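You operate a simulated robot arm through the tools that you are given. There is no shell and no other tool. Be economical: measure what you need, move in short steps, check, and stop when the job is done.

Carry out the task below with a simulated two-armed robot. There is one attempt and no reset: what you move stays moved.

TASK
Record the blue bag's zip, then the red cloth rubbed on the desk; lay it back and stop.
Fine: REC first; one hand holds the bag still while the other runs the zip shut; the take reads GOOD.

Only the result counts: the job must be done as asked and must still hold three seconds after the hand-in. Knocking over, shifting, dropping, spilling or breaking anything else fails it. Flat cloth is picked up by pressing the open fingertips on it (5 to 10 N) and closing them slowly along it; thin cloth reads only 2 to 8 mm in the jaws.

THE ROBOT
Two 7-joint arms with two-finger parallel grippers on one trunk, on a base that drives. Base frame: it is fixed to the floor where the robot stands at the start and does not move with it; the origin is under the middle of the robot, x ahead of it, y to its left, z up; the surface under the hand at the start is at about z = 730. Lengths are in mm, angles in degrees, forces in N, time in s.
The left shoulder is at the start at [70, 133, 1201], the right one opposite. With the tool pointing down near the work surface each hand reaches from about 100 to 620 mm from the robot's upright axis, wherever it stands, measured 20 degrees to its own side. Places, roughly: red cloth (16x9x7 cm) [0, -500, 800]; zip of the blue zip bag [200, -200, 800]. Payload 1.57 kg a hand.
The tool frame of a hand sits at the grasp point between the pads (the TCP): z along the fingers, y along the line on which they close. The tips reach 30 mm beyond it. Largest opening 80 mm; finger width 17, thickness 12; the body of the gripper, 40 by 82 mm, starts 80 mm behind the TCP.
Orientation is that of the tool frame in the base frame, as [roll, pitch, yaw] about the fixed x, y, z axes, in that order (R = Rz(yaw) Ry(pitch) Rx(roll)). With the fingers straight down and closing along the base's y, the tool's x points along the base's -x, its y along +y and its z along -z.

THE INTERFACE
- The arms move only by the tool servo_tool. It takes "left_plan", "right_plan" or both (then of equal length, played together; a hand with none holds still); each is a list of rows, each a list of 7 numbers: the shift along the tool's x, y, z in units of 250 mm (1.0 is 250 mm), then the turn, a rotation vector about the tool's x, y, z in units of 120 degrees (1.0 is 120 degrees), then the closure, from 0 (fully open) to 1 (shut). In form: [[tx, ty, tz, rx, ry, rz, gripper], ...]. A call has 1 to 10 rows; each row is the pose to reach, as a shift and turn from the pose commanded when the call began, along the tool's axes at that moment. A call with a number of a shift or a turn outside -1 to 1 is refused whole. A row lasts 0.2 s, in which the tool goes at most 50 mm and 8.6 degrees; a call with a longer step from one row to the next is refused whole, and so is a gripper value outside its range. A pose out of reach is approached as far as the arm can. The call stops where the force on the tool passes 90 N (or 10 N more than at its start, if that is more) or the arm is blocked; 0.2 s more then pass. The fingers move at their own pace (about 153 mm/s each) and stop on an object; they squeeze with about 33 N. The grip force told is the motor's: it shows also when the fingers shut on nothing. Time passes only in rows, and 0.2 s behind the last, so rows that repeat a pose let the fingers close. The reply holds the time, the measured pose of the TCP, the force on the tool along the base axes, the opening and the grip force, in the units named above and with some noise, with the torque about the TCP (base axes, N m) and any sound that the robot's microphone picked up.
- Cameras (640 x 400 px; columns grow to the right, rows downward): "scene" is now at [102, -45.9, 1427.5]; the picture's right is [-0.76, -0.66, 0.00], its down [-0.51, 0.59, -0.63] and it looks along [0.41, -0.48, -0.78] (base axes); focal length 214 px, centre (320, 200). "left" rides on the left gripper at [72, 7, -122] in its tool frame; the picture's right is [-0.09, 1.00, 0.00], its down [-0.84, -0.08, -0.54] and it looks along [-0.54, -0.05, 0.84] (tool axes); focal length 238 px, centre (320, 200). "right" rides on the right gripper at [72, -7, -122] in its tool frame; the picture's right is [0.09, 1.00, 0.00], its down [-0.84, 0.08, -0.54] and it looks along [-0.54, 0.05, 0.84] (tool axes); focal length 238 px, centre (320, 200). There is no depth. A picture from a camera that has moved, and an enlarged one, comes with that camera's place and axes in the base frame and with its lens. The place of the scene camera against the robot may be out by one fixed shift of up to 25 mm in any direction.
- capture(camera): a new picture of that camera. The clock stands still meanwhile.
- slide_trunk(by): slides the trunk up (or, below 0, down) by that many mm; the arms and the scene camera ride with it, the base frame stays. It gives what a move gives, with no picture.
- base_move(legs): drives the robot by 1 to 6 legs, each [ahead, left, turn to the left] in mm, mm and degrees, along the robot's own axes; the way and the turn of a leg run together, so that a leg with both is an arc; at most 1500 mm and 180 degrees a leg. The arms and the cameras ride along, it lands a little off, and it stops where it bumps. It gives what a move gives.
- turn_head(pan, tilt): turns the head with the scene camera to pan (to the left, within 86 degrees either way) and tilt (down, from -29 to 69), counted from straight ahead of the robot. It gives what a move gives.
- inspect(camera, box): a new picture of the part [left, top, right, bottom] of that camera's present view, enlarged. The clock stands still meanwhile.
- hand_in(): hands the job in; it is judged then, once.

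Go step by step. Nothing tells you exact positions but the pictures and the camera data: compare them with the known pose of the tool, close in by small moves and look again before you grip or let go. The budget is 120 turns and 100 pictures, counting those below and the enlarged ones. Unless the task says otherwise, let go and move clear before handing in, and close with one line.

The tools are called after "Call:" by a JSON object that holds its "method" and its "body". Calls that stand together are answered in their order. servo_tool: Moves the arms, as the interface text tells. Its arguments: {"type":"object","properties":{"left_plan":{"type":"array"},"right_plan":{"type":"array"}},"required":[]} The other tools are called the same way: slide_trunk (by) slides the trunk up or down; base_move (legs) drives the base; turn_head (pan, tilt) turns the head that bears the scene camera; capture (camera) takes a picture; inspect (camera, box) takes an enlarged picture of a part of a camera's view; hand_in () hands the job in.

At the start:

```text
clock: 0.0
left_position: [451.6, -89.3, 1229.4]
left_orientation: [-179.9, 0.0, -180.0]
left_ft_force: [-0.9, -0.7, -0.1]
left_torque: [-0.01, 0.02, -0.01]
left_opening: 80.1
left_finger_force: 0.0
right_position: [336.6, -421.0, 1069.8]
right_orientation: [180.0, 0.0, -179.9]
right_ft_force: [-0.7, 0.6, 0.0]
right_torque: [0.02, -0.03, 0.0]
right_opening: 80.2
right_finger_force: 0.1
trunk travel left (down, up): [-775.0, 165.0]
robot x, y, heading: [-1.5, 0.6, 0.0]
head pan, tilt: [-49.0, 51.0]
```

scene: 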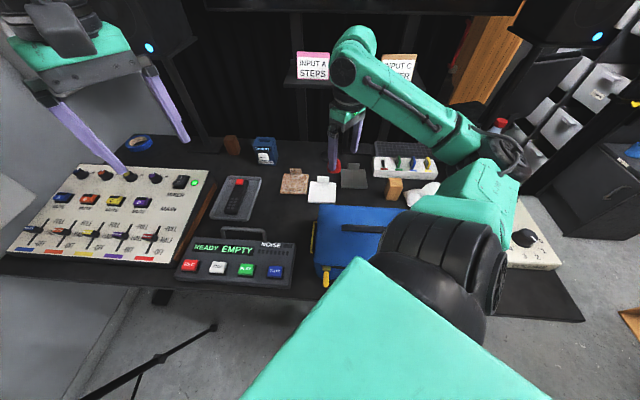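
right: 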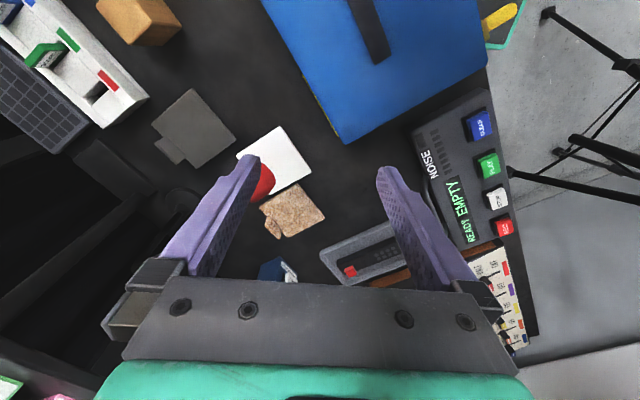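
left: 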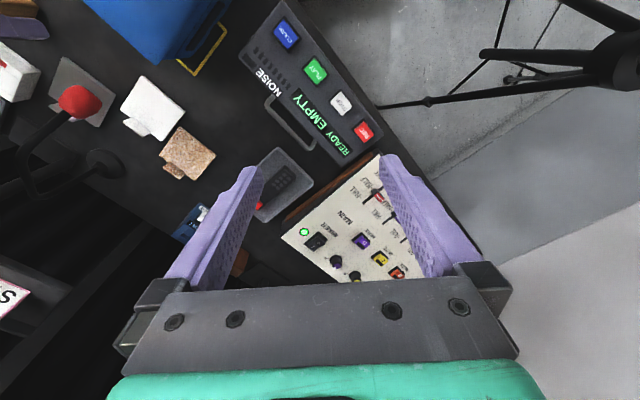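

I see a desk at the right front with a recorder (READY EMPTY, four buttons), a mixer, a blue bag with a zip at the near edge. I'll enlarge parts of the view to read details.

Call:
{"method": "inspect", "body": {"camera": "scene", "box": [160, 120, 360, 300]}}

Call:
{"method": "inspect", "body": {"camera": "scene", "box": [280, 30, 540, 220]}}

Call:
{"method": "inspect", "body": {"camera": "scene", "box": [0, 120, 220, 280]}}

Call:
{"method": "inspect", "body": {"camera": "right", "box": [0, 0, 640, 280]}}

```text
2.22 times, centred on (260, 210) of scene
camera zoom: at [102.0, -45.9, 1427.5], right [-0.76, -0.66, 0.0], down [-0.51, 0.59, -0.63], along [0.41, -0.48, -0.78], focal length 477 px, centre (453, 178)
```

zoom: 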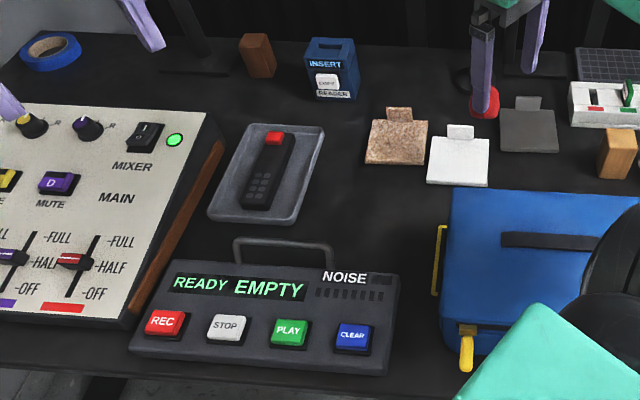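

```text
2.11 times, centred on (410, 125) of scene
camera zoom: at [102.0, -45.9, 1427.5], right [-0.76, -0.66, 0.0], down [-0.51, 0.59, -0.63], along [0.41, -0.48, -0.78], focal length 452 px, centre (130, 358)
```

zoom: 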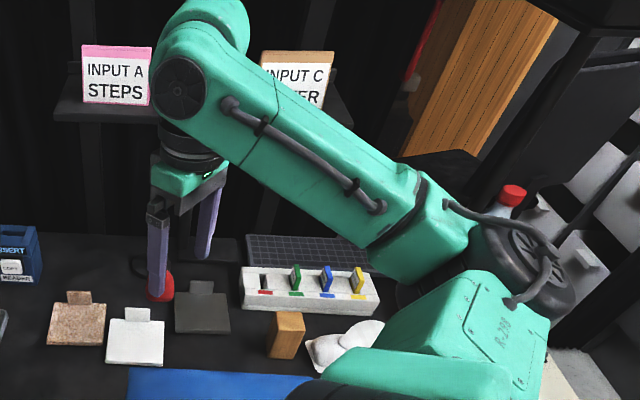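

```text
2.50 times, centred on (110, 200) of scene
camera zoom: at [102.0, -45.9, 1427.5], right [-0.76, -0.66, 0.0], down [-0.51, 0.59, -0.63], along [0.41, -0.48, -0.78], focal length 536 px, centre (845, 200)
```

zoom: 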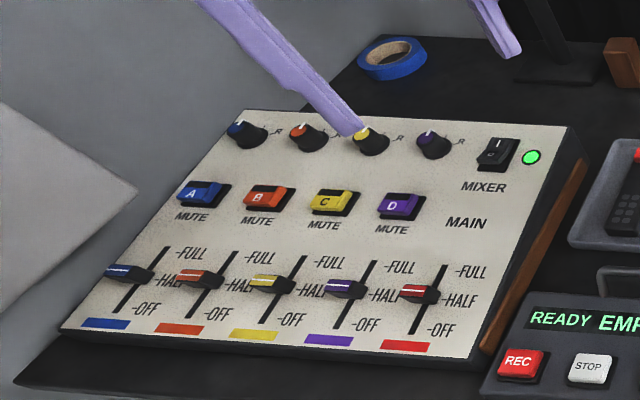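

```text
1.00 times, centred on (320, 140) of right (not enlarged: the box is as wide or as high as the picture)
camera zoom: at [265.6, -427.9, 1190.3], right [-0.09, 1.0, 0.0], down [0.84, 0.08, 0.54], along [0.54, 0.05, -0.84], focal length 238 px, centre (320, 260)
```

zoom: 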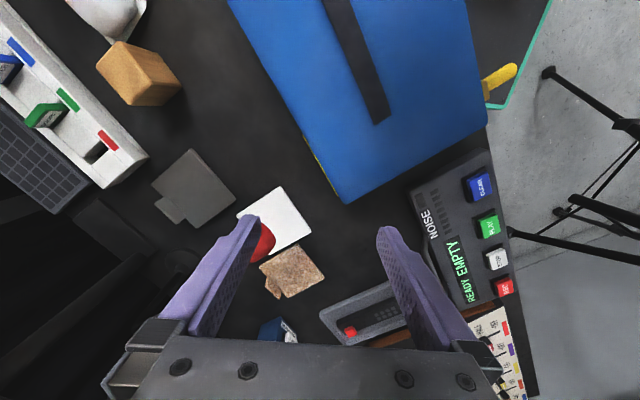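

The desk runs diagonally to the robot's front right. I look around with the head before moving anything.

Call:
{"method": "turn_head", "body": {"pan": -86, "tilt": 45}}

Call:
{"method": "capture", "body": {"camera": "scene"}}

Call:
{"method": "turn_head", "body": {"pan": -55, "tilt": 15}}

Call:
{"method": "capture", "body": {"camera": "scene"}}

Call:
{"method": "turn_head", "body": {"pan": -10, "tilt": 30}}

Call:
{"method": "capture", "body": {"camera": "scene"}}

```text
clock: 1.0
left_position: [451.6, -89.0, 1229.4]
left_orientation: [-179.9, 0.1, 179.9]
left_ft_force: [0.1, -0.3, -0.1]
left_torque: [0.04, 0.0, 0.01]
left_opening: 80.1
left_finger_force: 0.1
right_position: [336.6, -420.7, 1070.0]
right_orientation: [180.0, 0.0, -179.9]
right_ft_force: [0.5, -0.2, 0.4]
right_torque: [0.02, 0.02, -0.03]
right_opening: 80.1
right_finger_force: 0.1
trunk travel left (down, up): [-775.0, 165.0]
robot x, y, heading: [2.2, 1.3, -0.0]
head pan, tilt: [-85.9, 45.0]
```

```text
92 pictures are left
camera scene: at [58.0, -69.4, 1435.6], right [-1.0, -0.07, 0.0], down [-0.05, 0.71, -0.71], along [0.05, -0.71, -0.71], focal length 214 px, centre (320, 200)
```

scene: 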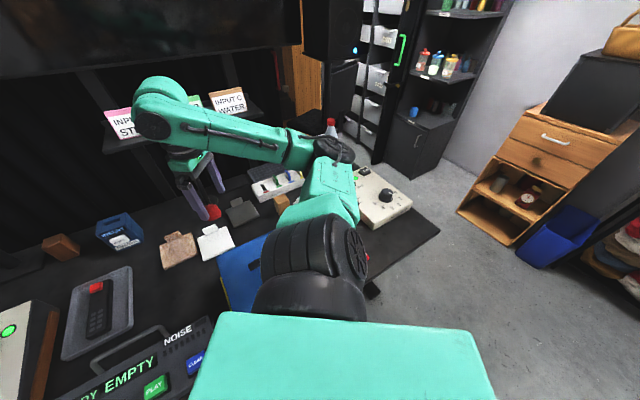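

```text
clock: 2.0
left_position: [449.5, -89.2, 1229.1]
left_orientation: [-179.9, 0.1, -180.0]
left_ft_force: [0.2, 0.3, -0.2]
left_torque: [0.0, -0.03, -0.01]
left_opening: 80.1
left_finger_force: 0.1
right_position: [336.3, -422.0, 1069.2]
right_orientation: [-179.9, 0.1, 179.9]
right_ft_force: [0.1, -0.3, 0.3]
right_torque: [0.02, 0.02, -0.03]
right_opening: 80.2
right_finger_force: 0.0
trunk travel left (down, up): [-775.0, 165.0]
robot x, y, heading: [-1.0, -0.6, -0.4]
head pan, tilt: [-55.0, 15.0]
```

```text
91 pictures are left
camera scene: at [105.5, -64.9, 1482.4], right [-0.82, -0.57, 0.0], down [-0.15, 0.21, -0.97], along [0.55, -0.79, -0.26], focal length 214 px, centre (320, 200)
```

scene: 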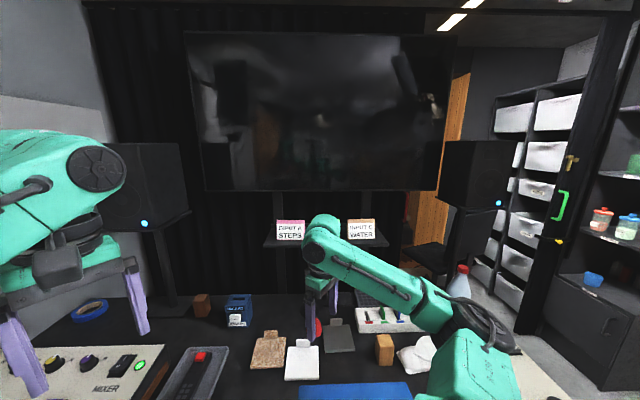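

```text
clock: 3.1
left_position: [449.9, -88.4, 1229.1]
left_orientation: [180.0, 0.0, -180.0]
left_ft_force: [-0.2, -0.6, -0.3]
left_torque: [-0.01, -0.02, -0.01]
left_opening: 80.0
left_finger_force: 0.0
right_position: [336.1, -421.0, 1068.9]
right_orientation: [-180.0, 0.0, 180.0]
right_ft_force: [0.3, -0.6, 0.0]
right_torque: [-0.02, -0.08, 0.04]
right_opening: 79.9
right_finger_force: 0.1
trunk travel left (down, up): [-775.0, 165.0]
robot x, y, heading: [-1.0, 3.7, 0.1]
head pan, tilt: [-10.0, 30.0]
```

```text
90 pictures are left
camera scene: at [141.1, -4.2, 1458.3], right [-0.17, -0.98, 0.0], down [-0.49, 0.09, -0.87], along [0.85, -0.15, -0.5], focal length 214 px, centre (320, 200)
```

scene: 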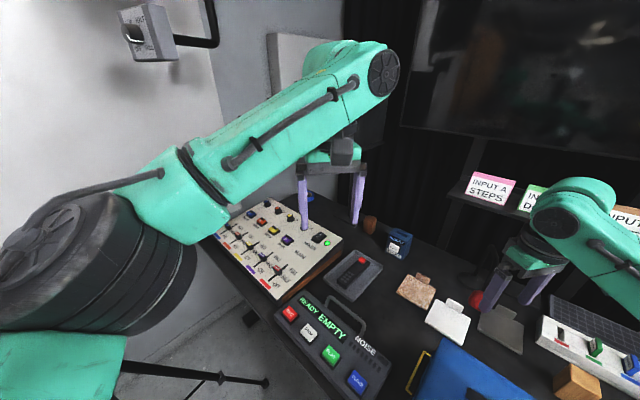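

The right arm hides the cloth, and the desk's normal lies about 53° to the right. I turn the base toward it in two steps, checking clearance.

Call:
{"method": "base_move", "body": {"legs": [[0, 0, -25]]}}

Call:
{"method": "turn_head", "body": {"pan": -50, "tilt": 35}}

Call:
{"method": "capture", "body": {"camera": "scene"}}

```text
clock: 4.8
left_position: [371.3, -271.1, 1228.7]
left_orientation: [180.0, 0.1, 155.0]
left_ft_force: [-0.2, -0.6, -0.1]
left_torque: [-0.02, -0.02, -0.03]
left_opening: 80.0
left_finger_force: 0.1
right_position: [128.2, -523.7, 1068.5]
right_orientation: [-179.9, 0.0, 155.0]
right_ft_force: [-0.8, -0.3, 0.4]
right_torque: [0.02, -0.02, 0.02]
right_opening: 80.3
right_finger_force: 0.1
trunk travel left (down, up): [-775.0, 165.0]
robot x, y, heading: [-2.3, 1.5, -24.8]
head pan, tilt: [-10.0, 30.0]
```

```text
clock: 5.8
left_position: [371.1, -270.5, 1229.6]
left_orientation: [-180.0, 0.0, 155.2]
left_ft_force: [0.4, -0.3, -0.8]
left_torque: [-0.01, -0.02, -0.01]
left_opening: 80.1
left_finger_force: 0.1
right_position: [127.7, -523.6, 1069.8]
right_orientation: [180.0, 0.1, 155.1]
right_ft_force: [-0.1, 0.1, -0.2]
right_torque: [0.02, 0.02, 0.0]
right_opening: 80.1
right_finger_force: 0.0
trunk travel left (down, up): [-775.0, 165.0]
robot x, y, heading: [0.8, 0.8, -24.5]
head pan, tilt: [-50.0, 35.0]
```

```text
89 pictures are left
camera scene: at [70.6, -94.4, 1450.5], right [-0.97, -0.26, 0.0], down [-0.15, 0.55, -0.82], along [0.21, -0.79, -0.57], focal length 214 px, centre (320, 200)
```

scene: 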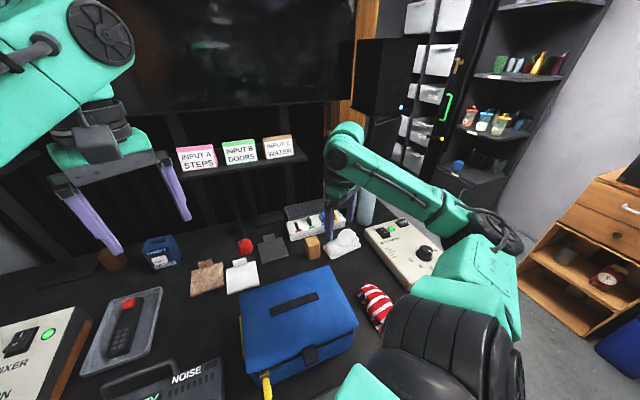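

Striped red-white cloth is visible now; clearance looks fine. Continuing the turn.

Call:
{"method": "base_move", "body": {"legs": [[0, 0, -28]]}}

Call:
{"method": "turn_head", "body": {"pan": 0, "tilt": 50}}

Call:
{"method": "capture", "body": {"camera": "scene"}}

Call:
{"method": "capture", "body": {"camera": "right"}}

Call:
{"method": "capture", "body": {"camera": "left"}}

```text
clock: 7.7
left_position: [201.0, -412.9, 1228.4]
left_orientation: [180.0, 0.1, 127.2]
left_ft_force: [0.1, 0.6, 0.1]
left_torque: [-0.03, 0.0, -0.01]
left_opening: 80.0
left_finger_force: 0.1
right_position: [-134.0, -522.3, 1068.5]
right_orientation: [-180.0, 0.0, 127.1]
right_ft_force: [0.1, -0.2, -0.2]
right_torque: [-0.02, 0.01, 0.02]
right_opening: 79.9
right_finger_force: 0.0
trunk travel left (down, up): [-775.0, 165.0]
robot x, y, heading: [0.9, -1.3, -53.0]
head pan, tilt: [-50.0, 35.0]
```

```text
clock: 8.8
left_position: [200.7, -412.8, 1229.8]
left_orientation: [180.0, 0.0, 127.1]
left_ft_force: [0.1, 0.0, 0.7]
left_torque: [0.0, -0.03, 0.0]
left_opening: 80.2
left_finger_force: 0.1
right_position: [-134.0, -523.5, 1068.6]
right_orientation: [180.0, 0.0, 127.1]
right_ft_force: [0.4, -0.6, 0.3]
right_torque: [0.01, 0.04, 0.02]
right_opening: 79.9
right_finger_force: 0.1
trunk travel left (down, up): [-775.0, 165.0]
robot x, y, heading: [1.5, 2.4, -53.2]
head pan, tilt: [0.0, 50.0]
```

```text
88 pictures are left
camera scene: at [78.5, -89.8, 1428.8], right [-0.8, -0.6, 0.0], down [-0.46, 0.61, -0.64], along [0.39, -0.51, -0.77], focal length 214 px, centre (320, 200)
```

scene: 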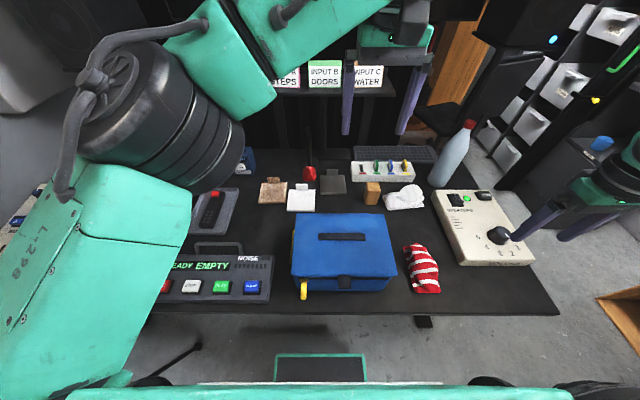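

```text
87 pictures are left
camera right: at [-181.0, -468.8, 1190.4], right [0.74, 0.67, 0.0], down [0.57, -0.62, 0.54], along [0.37, -0.4, -0.84], focal length 238 px, centre (320, 200)
```

right: 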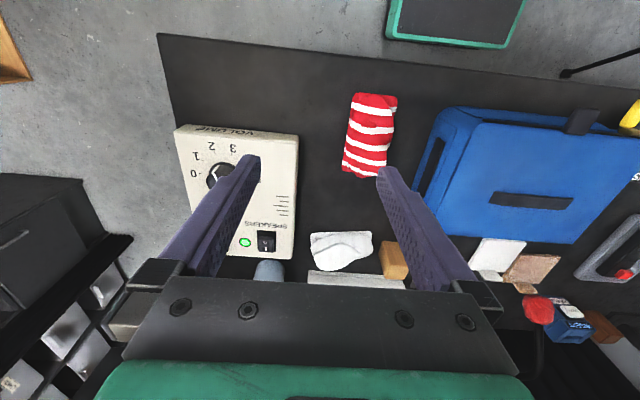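

```text
86 pictures are left
camera left: at [163.7, -351.7, 1351.2], right [0.85, 0.53, 0.0], down [0.44, -0.71, 0.54], along [0.29, -0.46, -0.84], focal length 238 px, centre (320, 200)
```

left: 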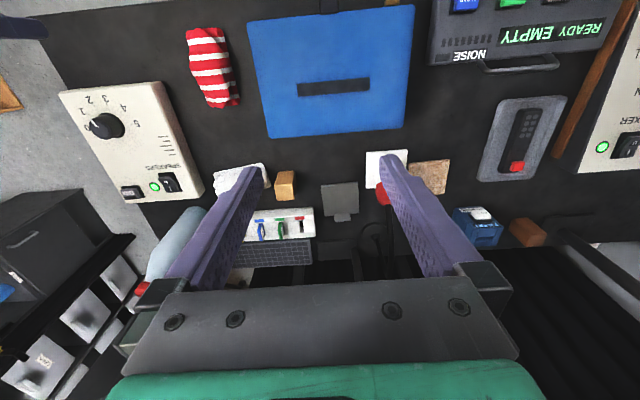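

Now facing the desk. I zoom on the bag, recorder, and the speakers panel.

Call:
{"method": "inspect", "body": {"camera": "scene", "box": [270, 200, 410, 300]}}

Call:
{"method": "inspect", "body": {"camera": "scene", "box": [240, 140, 440, 220]}}

Call:
{"method": "inspect", "body": {"camera": "right", "box": [150, 80, 410, 270]}}

Call:
{"method": "inspect", "body": {"camera": "left", "box": [300, 0, 640, 250]}}

```text
4.00 times, centred on (340, 250) of scene
camera zoom: at [78.5, -89.8, 1428.8], right [-0.8, -0.6, 0.0], down [-0.46, 0.61, -0.64], along [0.39, -0.51, -0.77], focal length 858 px, centre (240, 0)
```

zoom: 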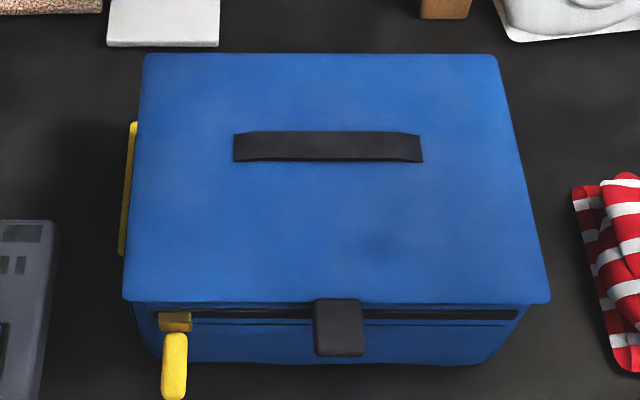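

```text
3.20 times, centred on (340, 180) of scene
camera zoom: at [78.5, -89.8, 1428.8], right [-0.8, -0.6, 0.0], down [-0.46, 0.61, -0.64], along [0.39, -0.51, -0.77], focal length 686 px, centre (256, 264)
```

zoom: 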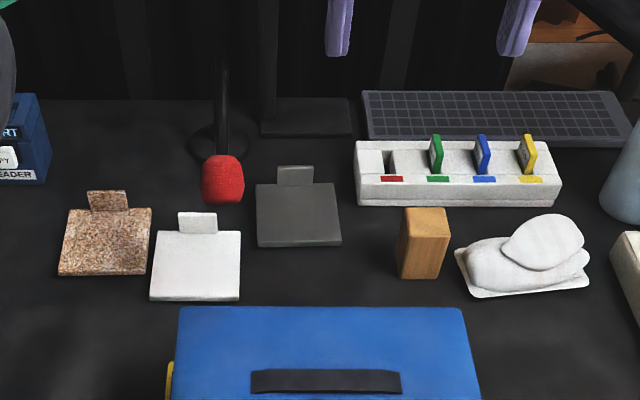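

```text
2.11 times, centred on (280, 175) of right
camera zoom: at [-181.0, -468.8, 1190.4], right [0.74, 0.67, 0.0], down [0.57, -0.62, 0.54], along [0.37, -0.4, -0.84], focal length 502 px, centre (404, 253)
```

zoom: 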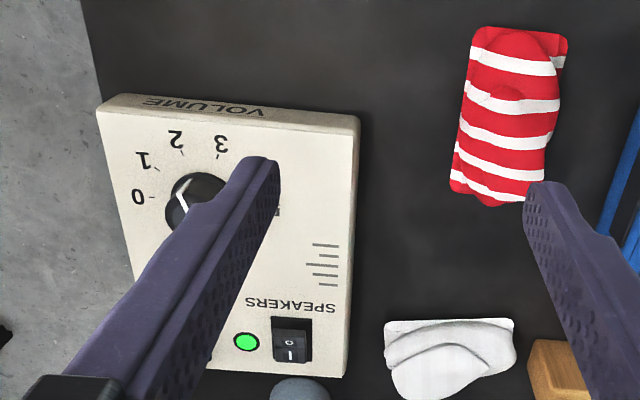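

```text
1.60 times, centred on (470, 125) of left
camera zoom: at [163.7, -351.7, 1351.2], right [0.85, 0.53, 0.0], down [0.44, -0.71, 0.54], along [0.29, -0.46, -0.84], focal length 381 px, centre (80, 320)
```

zoom: 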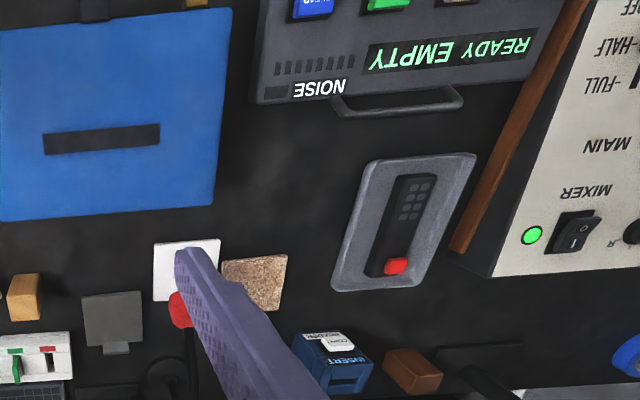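

The zip slider (with yellow pull) is at the left end of the bag's front face, running to the right; a yellow side handle is on the bag's left. I move the left hand back and left to look at the mixer and recorder closely.

Call:
{"method": "servo_tool", "body": {"left_plan": [[0.1, 0.13, 0, 0, 0, 0, 0], [0.2, 0.27, 0.05, 0, 0, 0, 0], [0.3, 0.4, 0.1, 0, 0, 0, 0], [0.4, 0.53, 0.15, 0, 0, 0, 0], [0.5, 0.67, 0.2, 0, 0, 0, 0], [0.56, 0.82, 0.25, 0, 0, 0, 0], [0.6, 0.98, 0.3, 0, 0, 0, 0]]}}

Call:
{"method": "capture", "body": {"camera": "left"}}

Call:
{"method": "capture", "body": {"camera": "scene"}}

```text
clock: 10.4
left_position: [306.3, -144.8, 1153.6]
left_orientation: [-180.0, 0.1, 127.1]
left_ft_force: [0.4, 0.7, 0.6]
left_torque: [-0.04, 0.0, 0.02]
left_opening: 80.0
left_finger_force: 0.0
right_position: [-131.8, -519.9, 1070.9]
right_orientation: [-179.9, 0.1, 127.1]
right_ft_force: [-0.5, 0.7, -0.2]
right_torque: [-0.03, 0.0, -0.01]
right_opening: 79.7
right_finger_force: 0.1
trunk travel left (down, up): [-775.0, 165.0]
robot x, y, heading: [0.7, 0.7, -52.9]
head pan, tilt: [0.0, 50.0]
```

```text
81 pictures are left
camera left: at [269.4, -82.8, 1275.5], right [0.85, 0.53, 0.0], down [0.44, -0.71, 0.54], along [0.28, -0.46, -0.84], focal length 238 px, centre (320, 200)
```

left: 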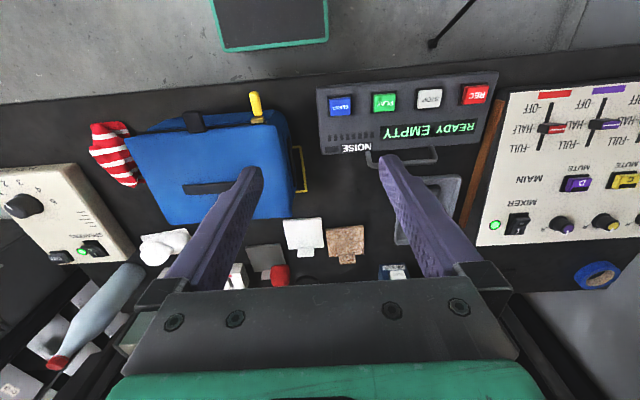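

```text
80 pictures are left
camera scene: at [80.1, -86.9, 1428.9], right [-0.8, -0.6, 0.0], down [-0.46, 0.61, -0.64], along [0.39, -0.51, -0.77], focal length 214 px, centre (320, 200)
```

scene: 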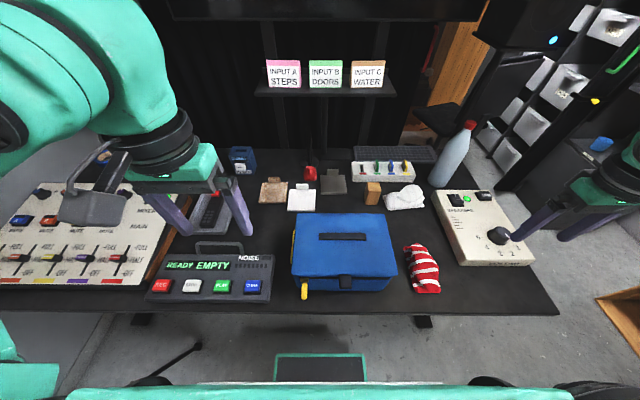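

Call:
{"method": "inspect", "body": {"camera": "left", "box": [310, 60, 510, 180]}}

Call:
{"method": "inspect", "body": {"camera": "left", "box": [460, 70, 640, 260]}}

Call:
{"method": "inspect", "body": {"camera": "left", "box": [120, 70, 320, 230]}}

```text
3.20 times, centred on (410, 120) of left
camera zoom: at [269.4, -82.8, 1275.5], right [0.85, 0.53, 0.0], down [0.44, -0.71, 0.54], along [0.28, -0.46, -0.84], focal length 763 px, centre (32, 456)
```

zoom: 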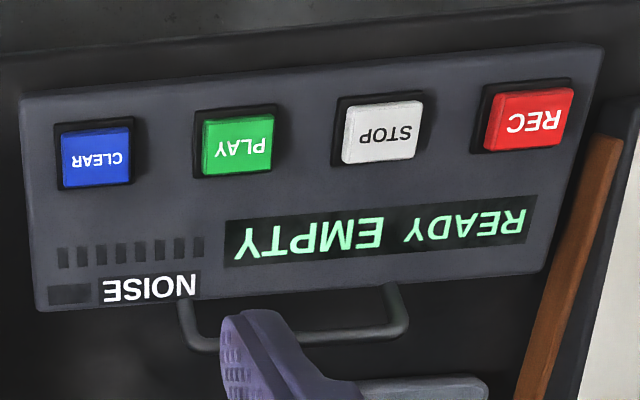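

```text
2.11 times, centred on (550, 165) of left
camera zoom: at [269.4, -82.8, 1275.5], right [0.85, 0.53, 0.0], down [0.44, -0.71, 0.54], along [0.28, -0.46, -0.84], focal length 502 px, centre (-164, 274)
```

zoom: 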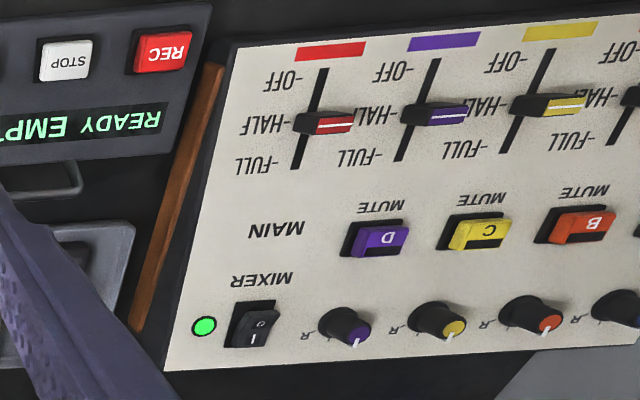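

```text
2.50 times, centred on (220, 150) of left
camera zoom: at [269.4, -82.8, 1275.5], right [0.85, 0.53, 0.0], down [0.44, -0.71, 0.54], along [0.28, -0.46, -0.84], focal length 596 px, centre (570, 325)
```

zoom: 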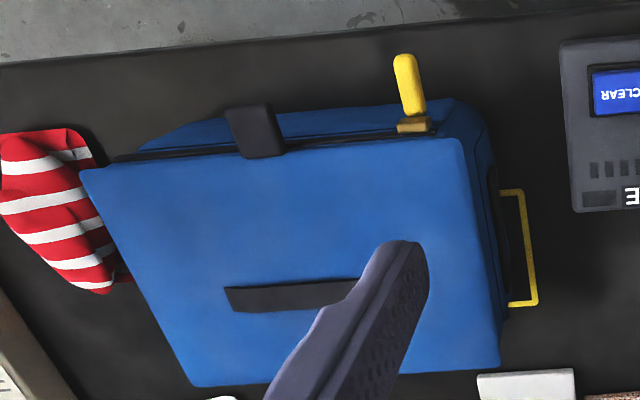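

Recorder buttons located: REC at about 330 ahead, 450 left of the robot. I move the left hand (closed) over it to look and check reach.

Call:
{"method": "servo_tool", "body": {"left_plan": [[-0.02, 0.15, 0.08, 0, 0, 0, 1], [-0.04, 0.3, 0.16, 0, 0, 0, 1], [-0.06, 0.45, 0.24, 0, 0, 0, 1], [-0.08, 0.6, 0.32, 0, 0, 0, 1], [-0.1, 0.75, 0.4, 0, 0, 0, 1], [-0.12, 0.9, 0.48, 0, 0, 0, 1], [-0.12, 1.0, 0.6, 0, 0, 0, 1], [-0.12, 1.0, 0.7, 0, 0, 0, 1]]}}

Call:
{"method": "capture", "body": {"camera": "left"}}

Call:
{"method": "capture", "body": {"camera": "scene"}}

```text
clock: 12.2
left_position: [523.4, -17.6, 979.0]
left_orientation: [179.9, 0.0, 127.2]
left_ft_force: [0.2, 0.0, 0.2]
left_torque: [0.02, 0.01, 0.02]
left_opening: 0.2
left_finger_force: 21.4
right_position: [-132.6, -522.5, 1069.4]
right_orientation: [180.0, -0.1, 127.1]
right_ft_force: [-0.4, 0.1, -0.5]
right_torque: [0.0, 0.04, 0.0]
right_opening: 79.8
right_finger_force: 0.0
trunk travel left (down, up): [-775.0, 165.0]
robot x, y, heading: [0.9, -0.1, -52.7]
head pan, tilt: [0.0, 50.0]
```

```text
76 pictures are left
camera left: at [486.4, 43.5, 1101.1], right [0.85, 0.53, 0.0], down [0.44, -0.71, 0.54], along [0.29, -0.46, -0.84], focal length 238 px, centre (320, 200)
```

left: 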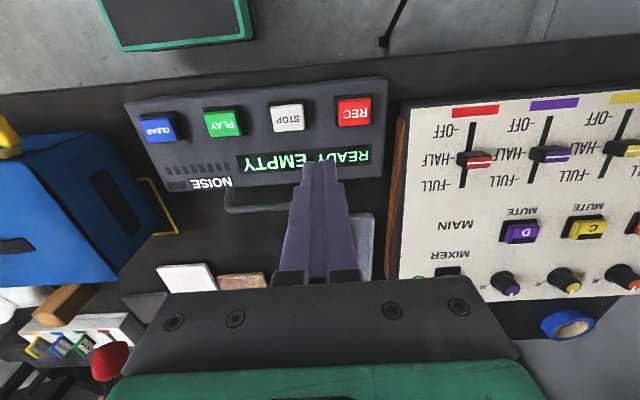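

```text
75 pictures are left
camera scene: at [78.9, -89.9, 1428.7], right [-0.8, -0.6, 0.0], down [-0.46, 0.61, -0.64], along [0.39, -0.51, -0.77], focal length 214 px, centre (320, 200)
```

scene: 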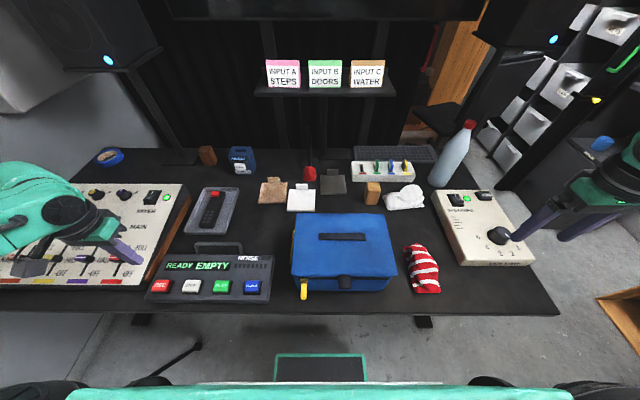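

REC triangulates to (330 ahead, 451 left, z 788). Before pressing, I bring the right hand over the front of the bag to measure the zip pull.

Call:
{"method": "servo_tool", "body": {"right_plan": [[0.02, 0.18, 0, 0, 0, 0, 0], [0.04, 0.36, 0, 0, 0, 0, 0], [0.06, 0.54, 0, 0, 0, 0, 0], [0.08, 0.72, 0, 0, 0, 0, 0], [0.1, 0.9, 0, 0, 0, 0, 0], [0.12, 1.0, 0.1, 0, 0, 0, 0]]}}

Call:
{"method": "servo_tool", "body": {"right_plan": [[0.02, 0.18, 0, 0, 0, 0, 0], [0.04, 0.36, 0.05, 0, 0, 0, 0], [0.06, 0.5, 0.1, 0, 0, 0, 0], [0.08, 0.5, 0.2, 0, 0, 0, 0]]}}

Call:
{"method": "capture", "body": {"camera": "right"}}

Call:
{"method": "capture", "body": {"camera": "scene"}}

```text
clock: 13.6
left_position: [526.3, -17.7, 976.8]
left_orientation: [-179.8, 0.0, 127.1]
left_ft_force: [0.2, 0.1, -0.5]
left_torque: [-0.01, 0.07, -0.05]
left_opening: 0.0
left_finger_force: 21.4
right_position: [59.4, -359.9, 1049.9]
right_orientation: [-179.9, -0.2, 127.0]
right_ft_force: [0.0, 0.7, -0.2]
right_torque: [-0.03, 0.03, -0.02]
right_opening: 80.1
right_finger_force: 0.1
right hand out of reach, approached as far as the arm can: row 4, 5, 6
trunk travel left (down, up): [-775.0, 165.0]
robot x, y, heading: [0.0, 1.2, -52.9]
head pan, tilt: [0.0, 50.0]
```

```text
clock: 14.6
left_position: [522.4, -19.2, 980.5]
left_orientation: [-180.0, 0.1, 127.1]
left_ft_force: [0.8, 0.0, 0.4]
left_torque: [0.01, 0.01, -0.03]
left_opening: 0.1
left_finger_force: 21.5
right_position: [146.9, -266.7, 1001.2]
right_orientation: [179.9, 0.1, 127.1]
right_ft_force: [-0.1, 1.0, -1.1]
right_torque: [-0.03, 0.0, 0.03]
right_opening: 80.2
right_finger_force: 0.0
trunk travel left (down, up): [-775.0, 165.0]
robot x, y, heading: [-1.9, -2.5, -52.8]
head pan, tilt: [0.0, 50.0]
```

```text
74 pictures are left
camera right: at [98.3, -213.5, 1122.8], right [0.74, 0.67, 0.0], down [0.56, -0.62, 0.54], along [0.37, -0.4, -0.84], focal length 238 px, centre (320, 200)
```

right: 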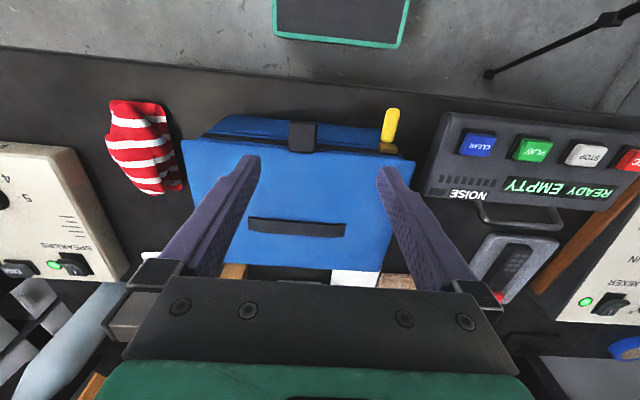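

```text
73 pictures are left
camera scene: at [78.3, -89.5, 1428.8], right [-0.8, -0.6, 0.0], down [-0.46, 0.61, -0.64], along [0.39, -0.51, -0.77], focal length 214 px, centre (320, 200)
```

scene: 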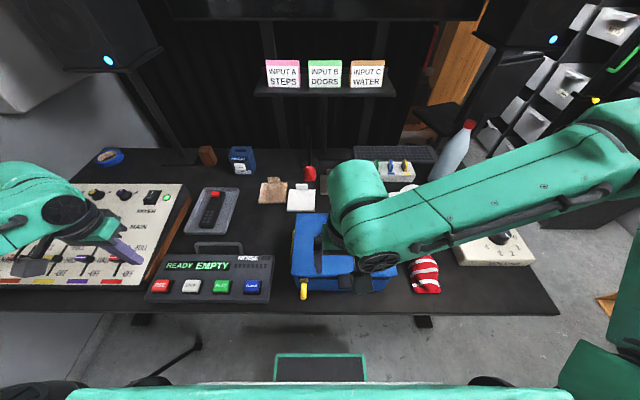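

Call:
{"method": "inspect", "body": {"camera": "right", "box": [170, 90, 450, 290]}}

Call:
{"method": "inspect", "body": {"camera": "left", "box": [0, 80, 240, 280]}}

```text
2.00 times, centred on (310, 190) of right
camera zoom: at [98.3, -213.5, 1122.8], right [0.74, 0.67, 0.0], down [0.56, -0.62, 0.54], along [0.37, -0.4, -0.84], focal length 477 px, centre (340, 220)
```

zoom: 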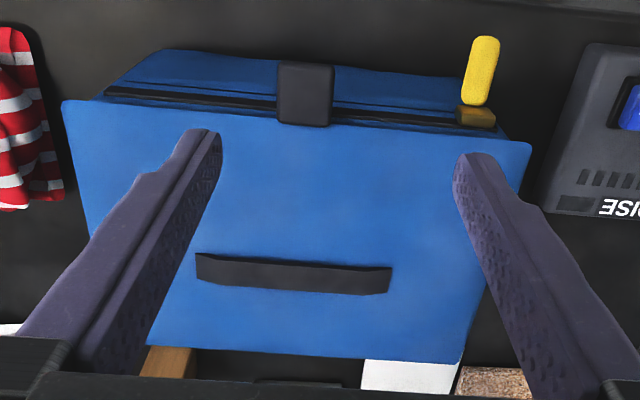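

```text
2.00 times, centred on (120, 180) of left
camera zoom: at [485.6, 43.2, 1101.7], right [0.85, 0.53, 0.0], down [0.44, -0.71, 0.54], along [0.29, -0.46, -0.84], focal length 477 px, centre (720, 240)
```

zoom: 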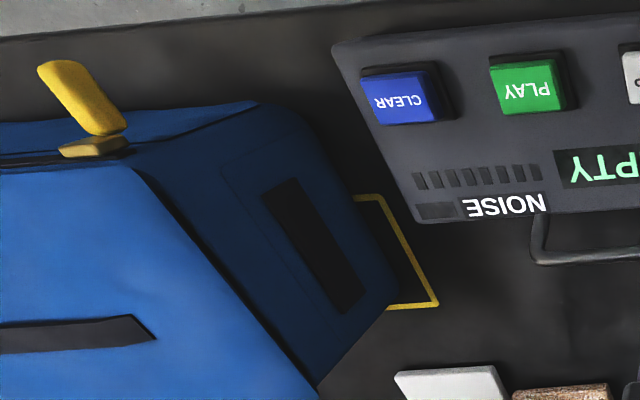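

The slider is at about (328, 44, 840) and its pull sticks out toward the robot, to (290, 42, 829). I check the top strap and the zip zone at higher zoom.

Call:
{"method": "inspect", "body": {"camera": "right", "box": [230, 195, 370, 265]}}

Call:
{"method": "inspect", "body": {"camera": "right", "box": [200, 100, 420, 170]}}

```text
4.57 times, centred on (300, 230) of right
camera zoom: at [98.3, -213.5, 1122.8], right [0.74, 0.67, 0.0], down [0.56, -0.62, 0.54], along [0.37, -0.4, -0.84], focal length 1090 px, centre (411, 63)
```

zoom: 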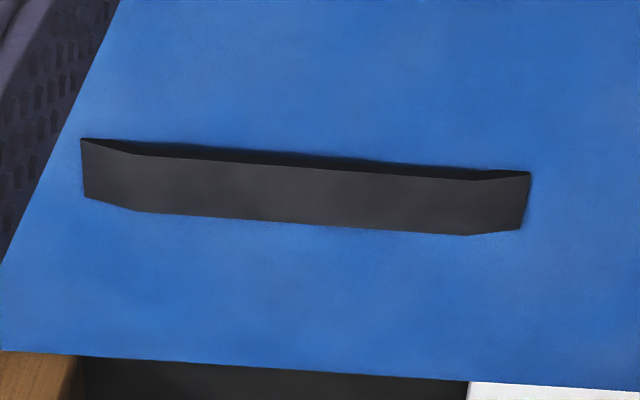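

```text
2.91 times, centred on (310, 135) of right
camera zoom: at [98.3, -213.5, 1122.8], right [0.74, 0.67, 0.0], down [0.56, -0.62, 0.54], along [0.37, -0.4, -0.84], focal length 693 px, centre (349, 389)
```

zoom: 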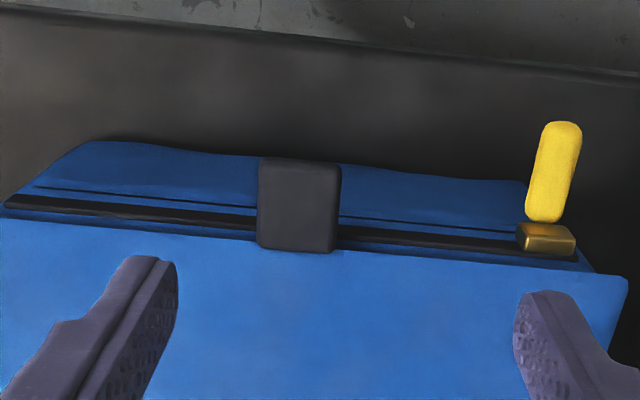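

The top strap is an arched handle (≈X'438, Y' −129…5), good for the left hand; the right hand takes the zip pull. I move the right hand above the pull.

Call:
{"method": "servo_tool", "body": {"right_plan": [[0, 0.12, 0, 0, 0, 0, 0.2], [0, 0.24, 0, 0, 0, 0, 0.2], [0, 0.34, 0, 0, 0, 0, 0.2], [0, 0.344, 0.15, 0, 0, 0, 0.2], [0, 0.344, 0.3, 0, 0, 0, 0.2]]}}

Call:
{"method": "capture", "body": {"camera": "right"}}

Call:
{"method": "capture", "body": {"camera": "scene"}}

```text
clock: 15.8
left_position: [523.1, -18.3, 980.3]
left_orientation: [179.9, 0.0, 127.2]
left_ft_force: [0.2, -0.2, 0.4]
left_torque: [-0.01, 0.03, -0.03]
left_opening: 0.1
left_finger_force: 22.0
right_position: [149.6, -259.6, 961.2]
right_orientation: [179.8, 0.0, 127.0]
right_ft_force: [-0.2, 0.5, 0.2]
right_torque: [-0.01, 0.02, 0.01]
right_opening: 63.8
right_finger_force: 0.0
right hand out of reach, approached as far as the arm can: row 1, 2, 3, 4, 5
trunk travel left (down, up): [-775.0, 165.0]
robot x, y, heading: [1.9, 1.4, -52.9]
head pan, tilt: [0.0, 50.0]
```

```text
68 pictures are left
camera right: at [101.1, -205.5, 1082.8], right [0.74, 0.67, 0.0], down [0.56, -0.62, 0.54], along [0.37, -0.4, -0.84], focal length 238 px, centre (320, 200)
```

right: 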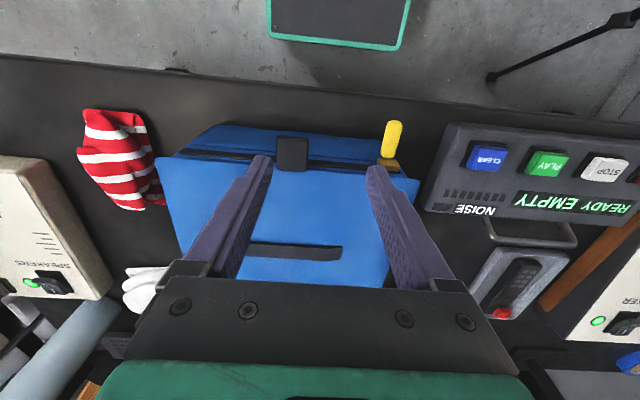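

```text
67 pictures are left
camera scene: at [78.2, -89.8, 1428.8], right [-0.8, -0.6, 0.0], down [-0.46, 0.61, -0.64], along [0.39, -0.51, -0.77], focal length 214 px, centre (320, 200)
```

scene: 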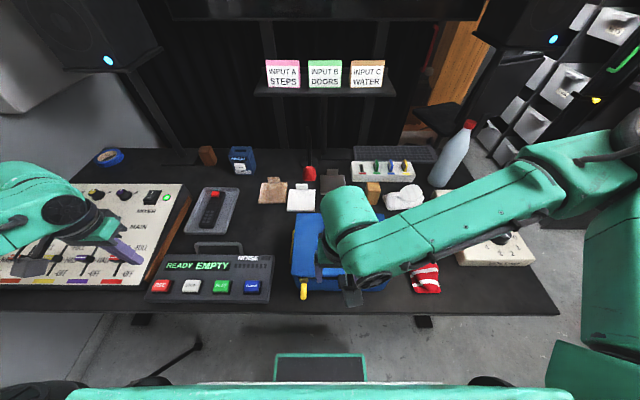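

The right arm cannot reach that far across, so I shift the robot 100 mm left and 80 mm back.

Call:
{"method": "base_move", "body": {"legs": [[-80, 0, 0], [0, 100, 0]]}}

Call:
{"method": "servo_tool", "body": {"right_plan": [[-0.15, 0, -0.0, 0, 0, 0, 0.2], [-0.3, 0, -0.0, 0, 0, 0, 0.2]]}}

Call:
{"method": "capture", "body": {"camera": "right"}}

```text
clock: 17.6
left_position: [552.2, 105.8, 980.7]
left_orientation: [179.8, 0.1, 127.1]
left_ft_force: [0.0, 0.4, 0.0]
left_torque: [-0.05, 0.02, -0.03]
left_opening: 0.4
left_finger_force: 20.9
right_position: [179.4, -134.8, 962.6]
right_orientation: [179.6, 0.1, 127.0]
right_ft_force: [-0.5, -0.8, 1.1]
right_torque: [-0.01, -0.02, -0.02]
right_opening: 63.8
right_finger_force: 0.1
trunk travel left (down, up): [-775.0, 165.0]
robot x, y, heading: [31.2, 123.8, -52.9]
head pan, tilt: [0.0, 50.0]
```

```text
clock: 18.2
left_position: [555.5, 105.3, 979.7]
left_orientation: [-180.0, 0.0, 127.1]
left_ft_force: [0.5, 0.6, 0.2]
left_torque: [-0.02, -0.01, 0.03]
left_opening: 0.2
left_finger_force: 21.9
right_position: [214.3, -199.3, 965.8]
right_orientation: [179.7, 0.1, 127.2]
right_ft_force: [-0.7, 0.5, -0.4]
right_torque: [-0.01, 0.0, 0.02]
right_opening: 63.7
right_finger_force: 0.1
right hand out of reach, approached as far as the arm can: row 1, 2
trunk travel left (down, up): [-775.0, 165.0]
robot x, y, heading: [30.4, 123.3, -52.7]
head pan, tilt: [0.0, 50.0]
```

```text
66 pictures are left
camera right: at [165.7, -146.2, 1086.4], right [0.74, 0.67, 0.01], down [0.56, -0.62, 0.54], along [0.37, -0.4, -0.84], focal length 238 px, centre (320, 200)
```

right: 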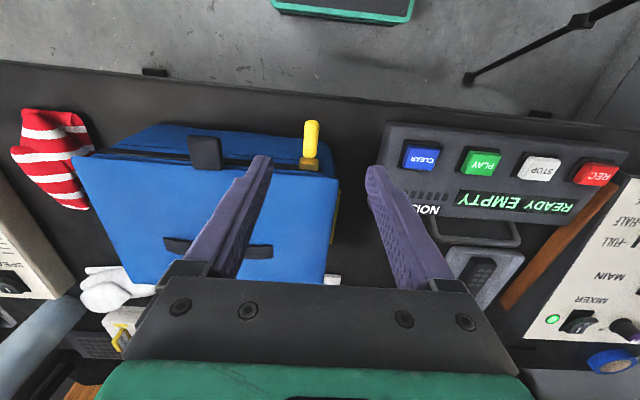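

Call:
{"method": "servo_tool", "body": {"right_plan": [[0, -0.06, 0, 0, 0, 0, 0.2], [0, -0.06, 0, 0, 0, 0, 0.2]]}}

```text
clock: 18.8
left_position: [553.9, 105.8, 980.1]
left_orientation: [-179.9, 0.1, 127.0]
left_ft_force: [0.5, -0.4, 0.2]
left_torque: [-0.02, 0.03, -0.01]
left_opening: 0.0
left_finger_force: 21.4
right_position: [202.0, -208.7, 966.1]
right_orientation: [179.9, 0.0, 127.0]
right_ft_force: [-0.2, -1.3, 0.2]
right_torque: [0.0, -0.02, -0.02]
right_opening: 63.9
right_finger_force: 0.1
trunk travel left (down, up): [-775.0, 165.0]
robot x, y, heading: [33.8, 124.9, -53.1]
head pan, tilt: [0.0, 50.0]
```

Call:
{"method": "servo_tool", "body": {"right_plan": [[-0.048, 0.029, 0, 0, 0, 0, 0.35], [-0.048, 0.029, 0.17, 0, 0, 0, 0.35], [-0.048, 0.029, 0.32, 0, 0, 0, 0.35]]}}

Call:
{"method": "inspect", "body": {"camera": "right", "box": [200, 60, 440, 280]}}

```text
clock: 19.6
left_position: [553.0, 105.3, 979.5]
left_orientation: [-180.0, 0.0, 127.1]
left_ft_force: [0.2, -0.6, 0.1]
left_torque: [-0.01, -0.02, 0.04]
left_opening: 0.0
left_finger_force: 21.6
right_position: [190.6, -221.8, 903.7]
right_orientation: [179.5, 0.1, 127.1]
right_ft_force: [-0.7, 0.3, -0.1]
right_torque: [0.01, -0.01, 0.01]
right_opening: 51.9
right_finger_force: 0.1
right hand out of reach, approached as far as the arm can: row 2, 3
trunk travel left (down, up): [-775.0, 165.0]
robot x, y, heading: [32.7, 121.4, -52.6]
head pan, tilt: [0.0, 50.0]
```

```text
1.82 times, centred on (320, 170) of right
camera zoom: at [141.1, -167.6, 1025.4], right [0.74, 0.67, 0.01], down [0.56, -0.62, 0.54], along [0.37, -0.4, -0.84], focal length 433 px, centre (320, 254)
```

zoom: 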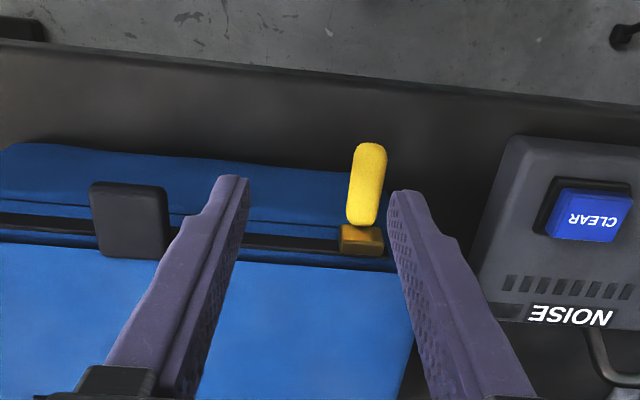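

Cross reach shrinks when the hand is low relative to the shoulder, so lowering the trunk should help. I raise both hands first, then lower the trunk 200 mm.

Call:
{"method": "servo_tool", "body": {"left_plan": [[0, 0, -0.2, 0, 0, 0, 1], [0, 0, -0.4, 0, 0, 0, 1], [0, 0, -0.6, 0, 0, 0, 1], [0, 0, -0.8, 0, 0, 0, 1]], "right_plan": [[0, 0, -0.2, 0, 0, 0, 0.2], [0, 0, -0.4, 0, 0, 0, 0.2], [0, 0, -0.6, 0, 0, 0, 0.2], [0, 0, -0.8, 0, 0, 0, 0.2]]}}

Call:
{"method": "capture", "body": {"camera": "scene"}}

```text
clock: 20.6
left_position: [553.4, 106.8, 1178.0]
left_orientation: [-179.9, 0.0, 127.1]
left_ft_force: [-0.6, 0.6, 0.5]
left_torque: [0.0, 0.01, 0.0]
left_opening: 0.4
left_finger_force: 21.4
right_position: [189.6, -218.9, 1105.7]
right_orientation: [179.8, 0.0, 127.2]
right_ft_force: [-1.3, 0.3, -0.7]
right_torque: [-0.01, 0.05, -0.01]
right_opening: 64.0
right_finger_force: 0.1
trunk travel left (down, up): [-775.0, 165.0]
robot x, y, heading: [32.0, 124.4, -52.8]
head pan, tilt: [0.0, 50.0]
```

```text
64 pictures are left
camera scene: at [110.0, 34.9, 1428.7], right [-0.8, -0.6, 0.0], down [-0.46, 0.61, -0.64], along [0.39, -0.51, -0.77], focal length 214 px, centre (320, 200)
```

scene: 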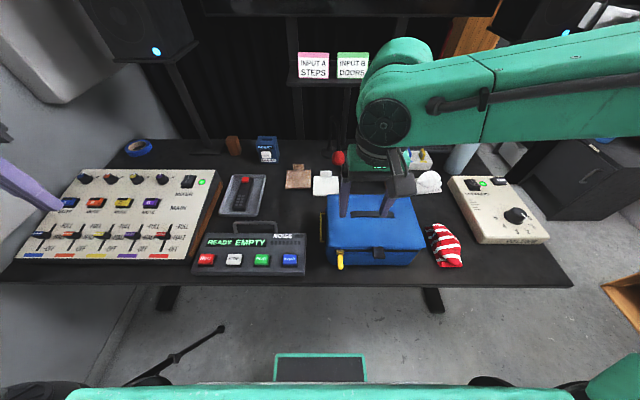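

Call:
{"method": "slide_trunk", "body": {"by": -190}}

Call:
{"method": "servo_tool", "body": {"right_plan": [[-0.04, 0.1, 0, 0, 0, 0, 0.35], [-0.04, 0.1, 0.0, 0, 0, 0, 0.35], [-0.04, 0.1, 0.1, 0, 0, 0, 0.35]]}}

Call:
{"method": "capture", "body": {"camera": "scene"}}

```text
clock: 22.7
left_position: [552.5, 106.1, 986.9]
left_orientation: [180.0, 0.0, 127.0]
left_ft_force: [-0.2, -0.8, -0.1]
left_torque: [-0.02, 0.0, 0.0]
left_opening: 0.0
left_finger_force: 21.4
right_position: [189.0, -218.1, 915.3]
right_orientation: [179.8, 0.0, 127.1]
right_ft_force: [0.0, -0.6, 0.7]
right_torque: [0.0, -0.03, 0.01]
right_opening: 63.9
right_finger_force: 0.0
trunk travel left (down, up): [-585.0, 355.0]
robot x, y, heading: [30.9, 122.5, -53.0]
head pan, tilt: [0.0, 50.0]
```

```text
clock: 23.5
left_position: [553.5, 105.1, 987.8]
left_orientation: [-180.0, -0.2, 127.1]
left_ft_force: [0.0, -0.6, 0.2]
left_torque: [-0.04, 0.0, -0.01]
left_opening: 0.2
left_finger_force: 21.1
right_position: [218.9, -213.8, 889.7]
right_orientation: [179.8, -0.1, 127.0]
right_ft_force: [-0.4, -0.7, -0.2]
right_torque: [0.02, 0.02, 0.03]
right_opening: 52.3
right_finger_force: 0.0
trunk travel left (down, up): [-585.0, 355.0]
robot x, y, heading: [30.4, 120.7, -52.9]
head pan, tilt: [0.0, 50.0]
```

```text
63 pictures are left
camera scene: at [110.9, 33.2, 1238.6], right [-0.8, -0.6, 0.0], down [-0.46, 0.61, -0.64], along [0.39, -0.51, -0.77], focal length 214 px, centre (320, 200)
```

scene: 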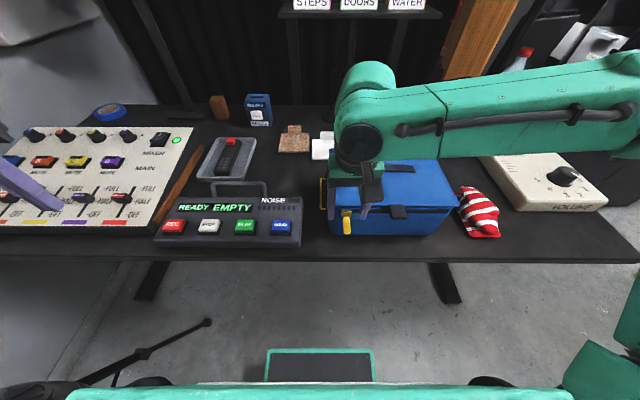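

Reach is now fine. The right hand is at (302, 46); I descend onto the pull and look.

Call:
{"method": "servo_tool", "body": {"right_plan": [[0.0, -0.012, 0.1, 0, 0, 0, 0.4], [0.0, -0.012, 0.2, 0, 0, 0, 0.4]]}}

Call:
{"method": "inspect", "body": {"camera": "right", "box": [200, 60, 440, 280]}}

Call:
{"method": "inspect", "body": {"camera": "scene", "box": [300, 140, 480, 260]}}

```text
clock: 24.1
left_position: [554.5, 105.5, 987.5]
left_orientation: [-179.9, 0.0, 127.1]
left_ft_force: [0.5, -0.1, 0.8]
left_torque: [0.0, 0.02, -0.02]
left_opening: 0.0
left_finger_force: 21.3
right_position: [215.0, -215.5, 839.4]
right_orientation: [179.7, 0.0, 127.2]
right_ft_force: [-0.1, 0.0, 0.1]
right_torque: [-0.01, -0.02, 0.04]
right_opening: 48.1
right_finger_force: 0.2
trunk travel left (down, up): [-585.0, 355.0]
robot x, y, heading: [29.4, 123.0, -53.0]
head pan, tilt: [0.0, 50.0]
```

```text
1.82 times, centred on (320, 170) of right
camera zoom: at [166.9, -161.6, 960.9], right [0.74, 0.67, 0.0], down [0.57, -0.62, 0.54], along [0.37, -0.4, -0.84], focal length 433 px, centre (320, 254)
```

zoom: 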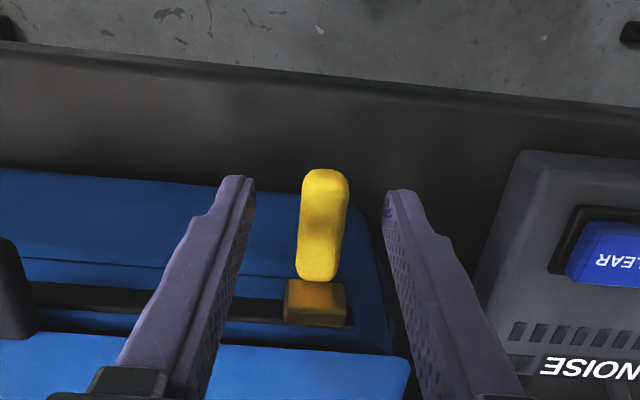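

```text
3.33 times, centred on (390, 200) of scene
camera zoom: at [110.7, 33.3, 1238.7], right [-0.8, -0.6, 0.0], down [-0.46, 0.61, -0.64], along [0.39, -0.51, -0.77], focal length 715 px, centre (87, 200)
```

zoom: 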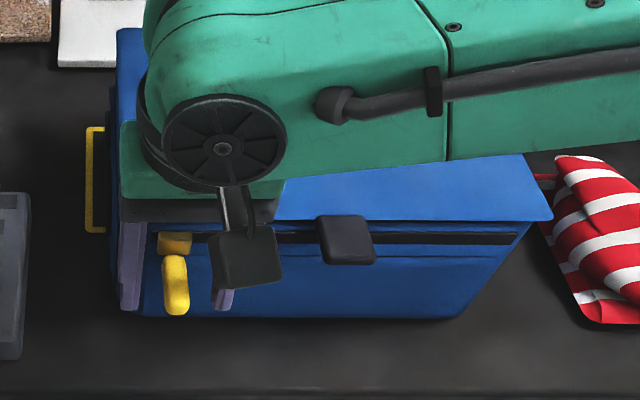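

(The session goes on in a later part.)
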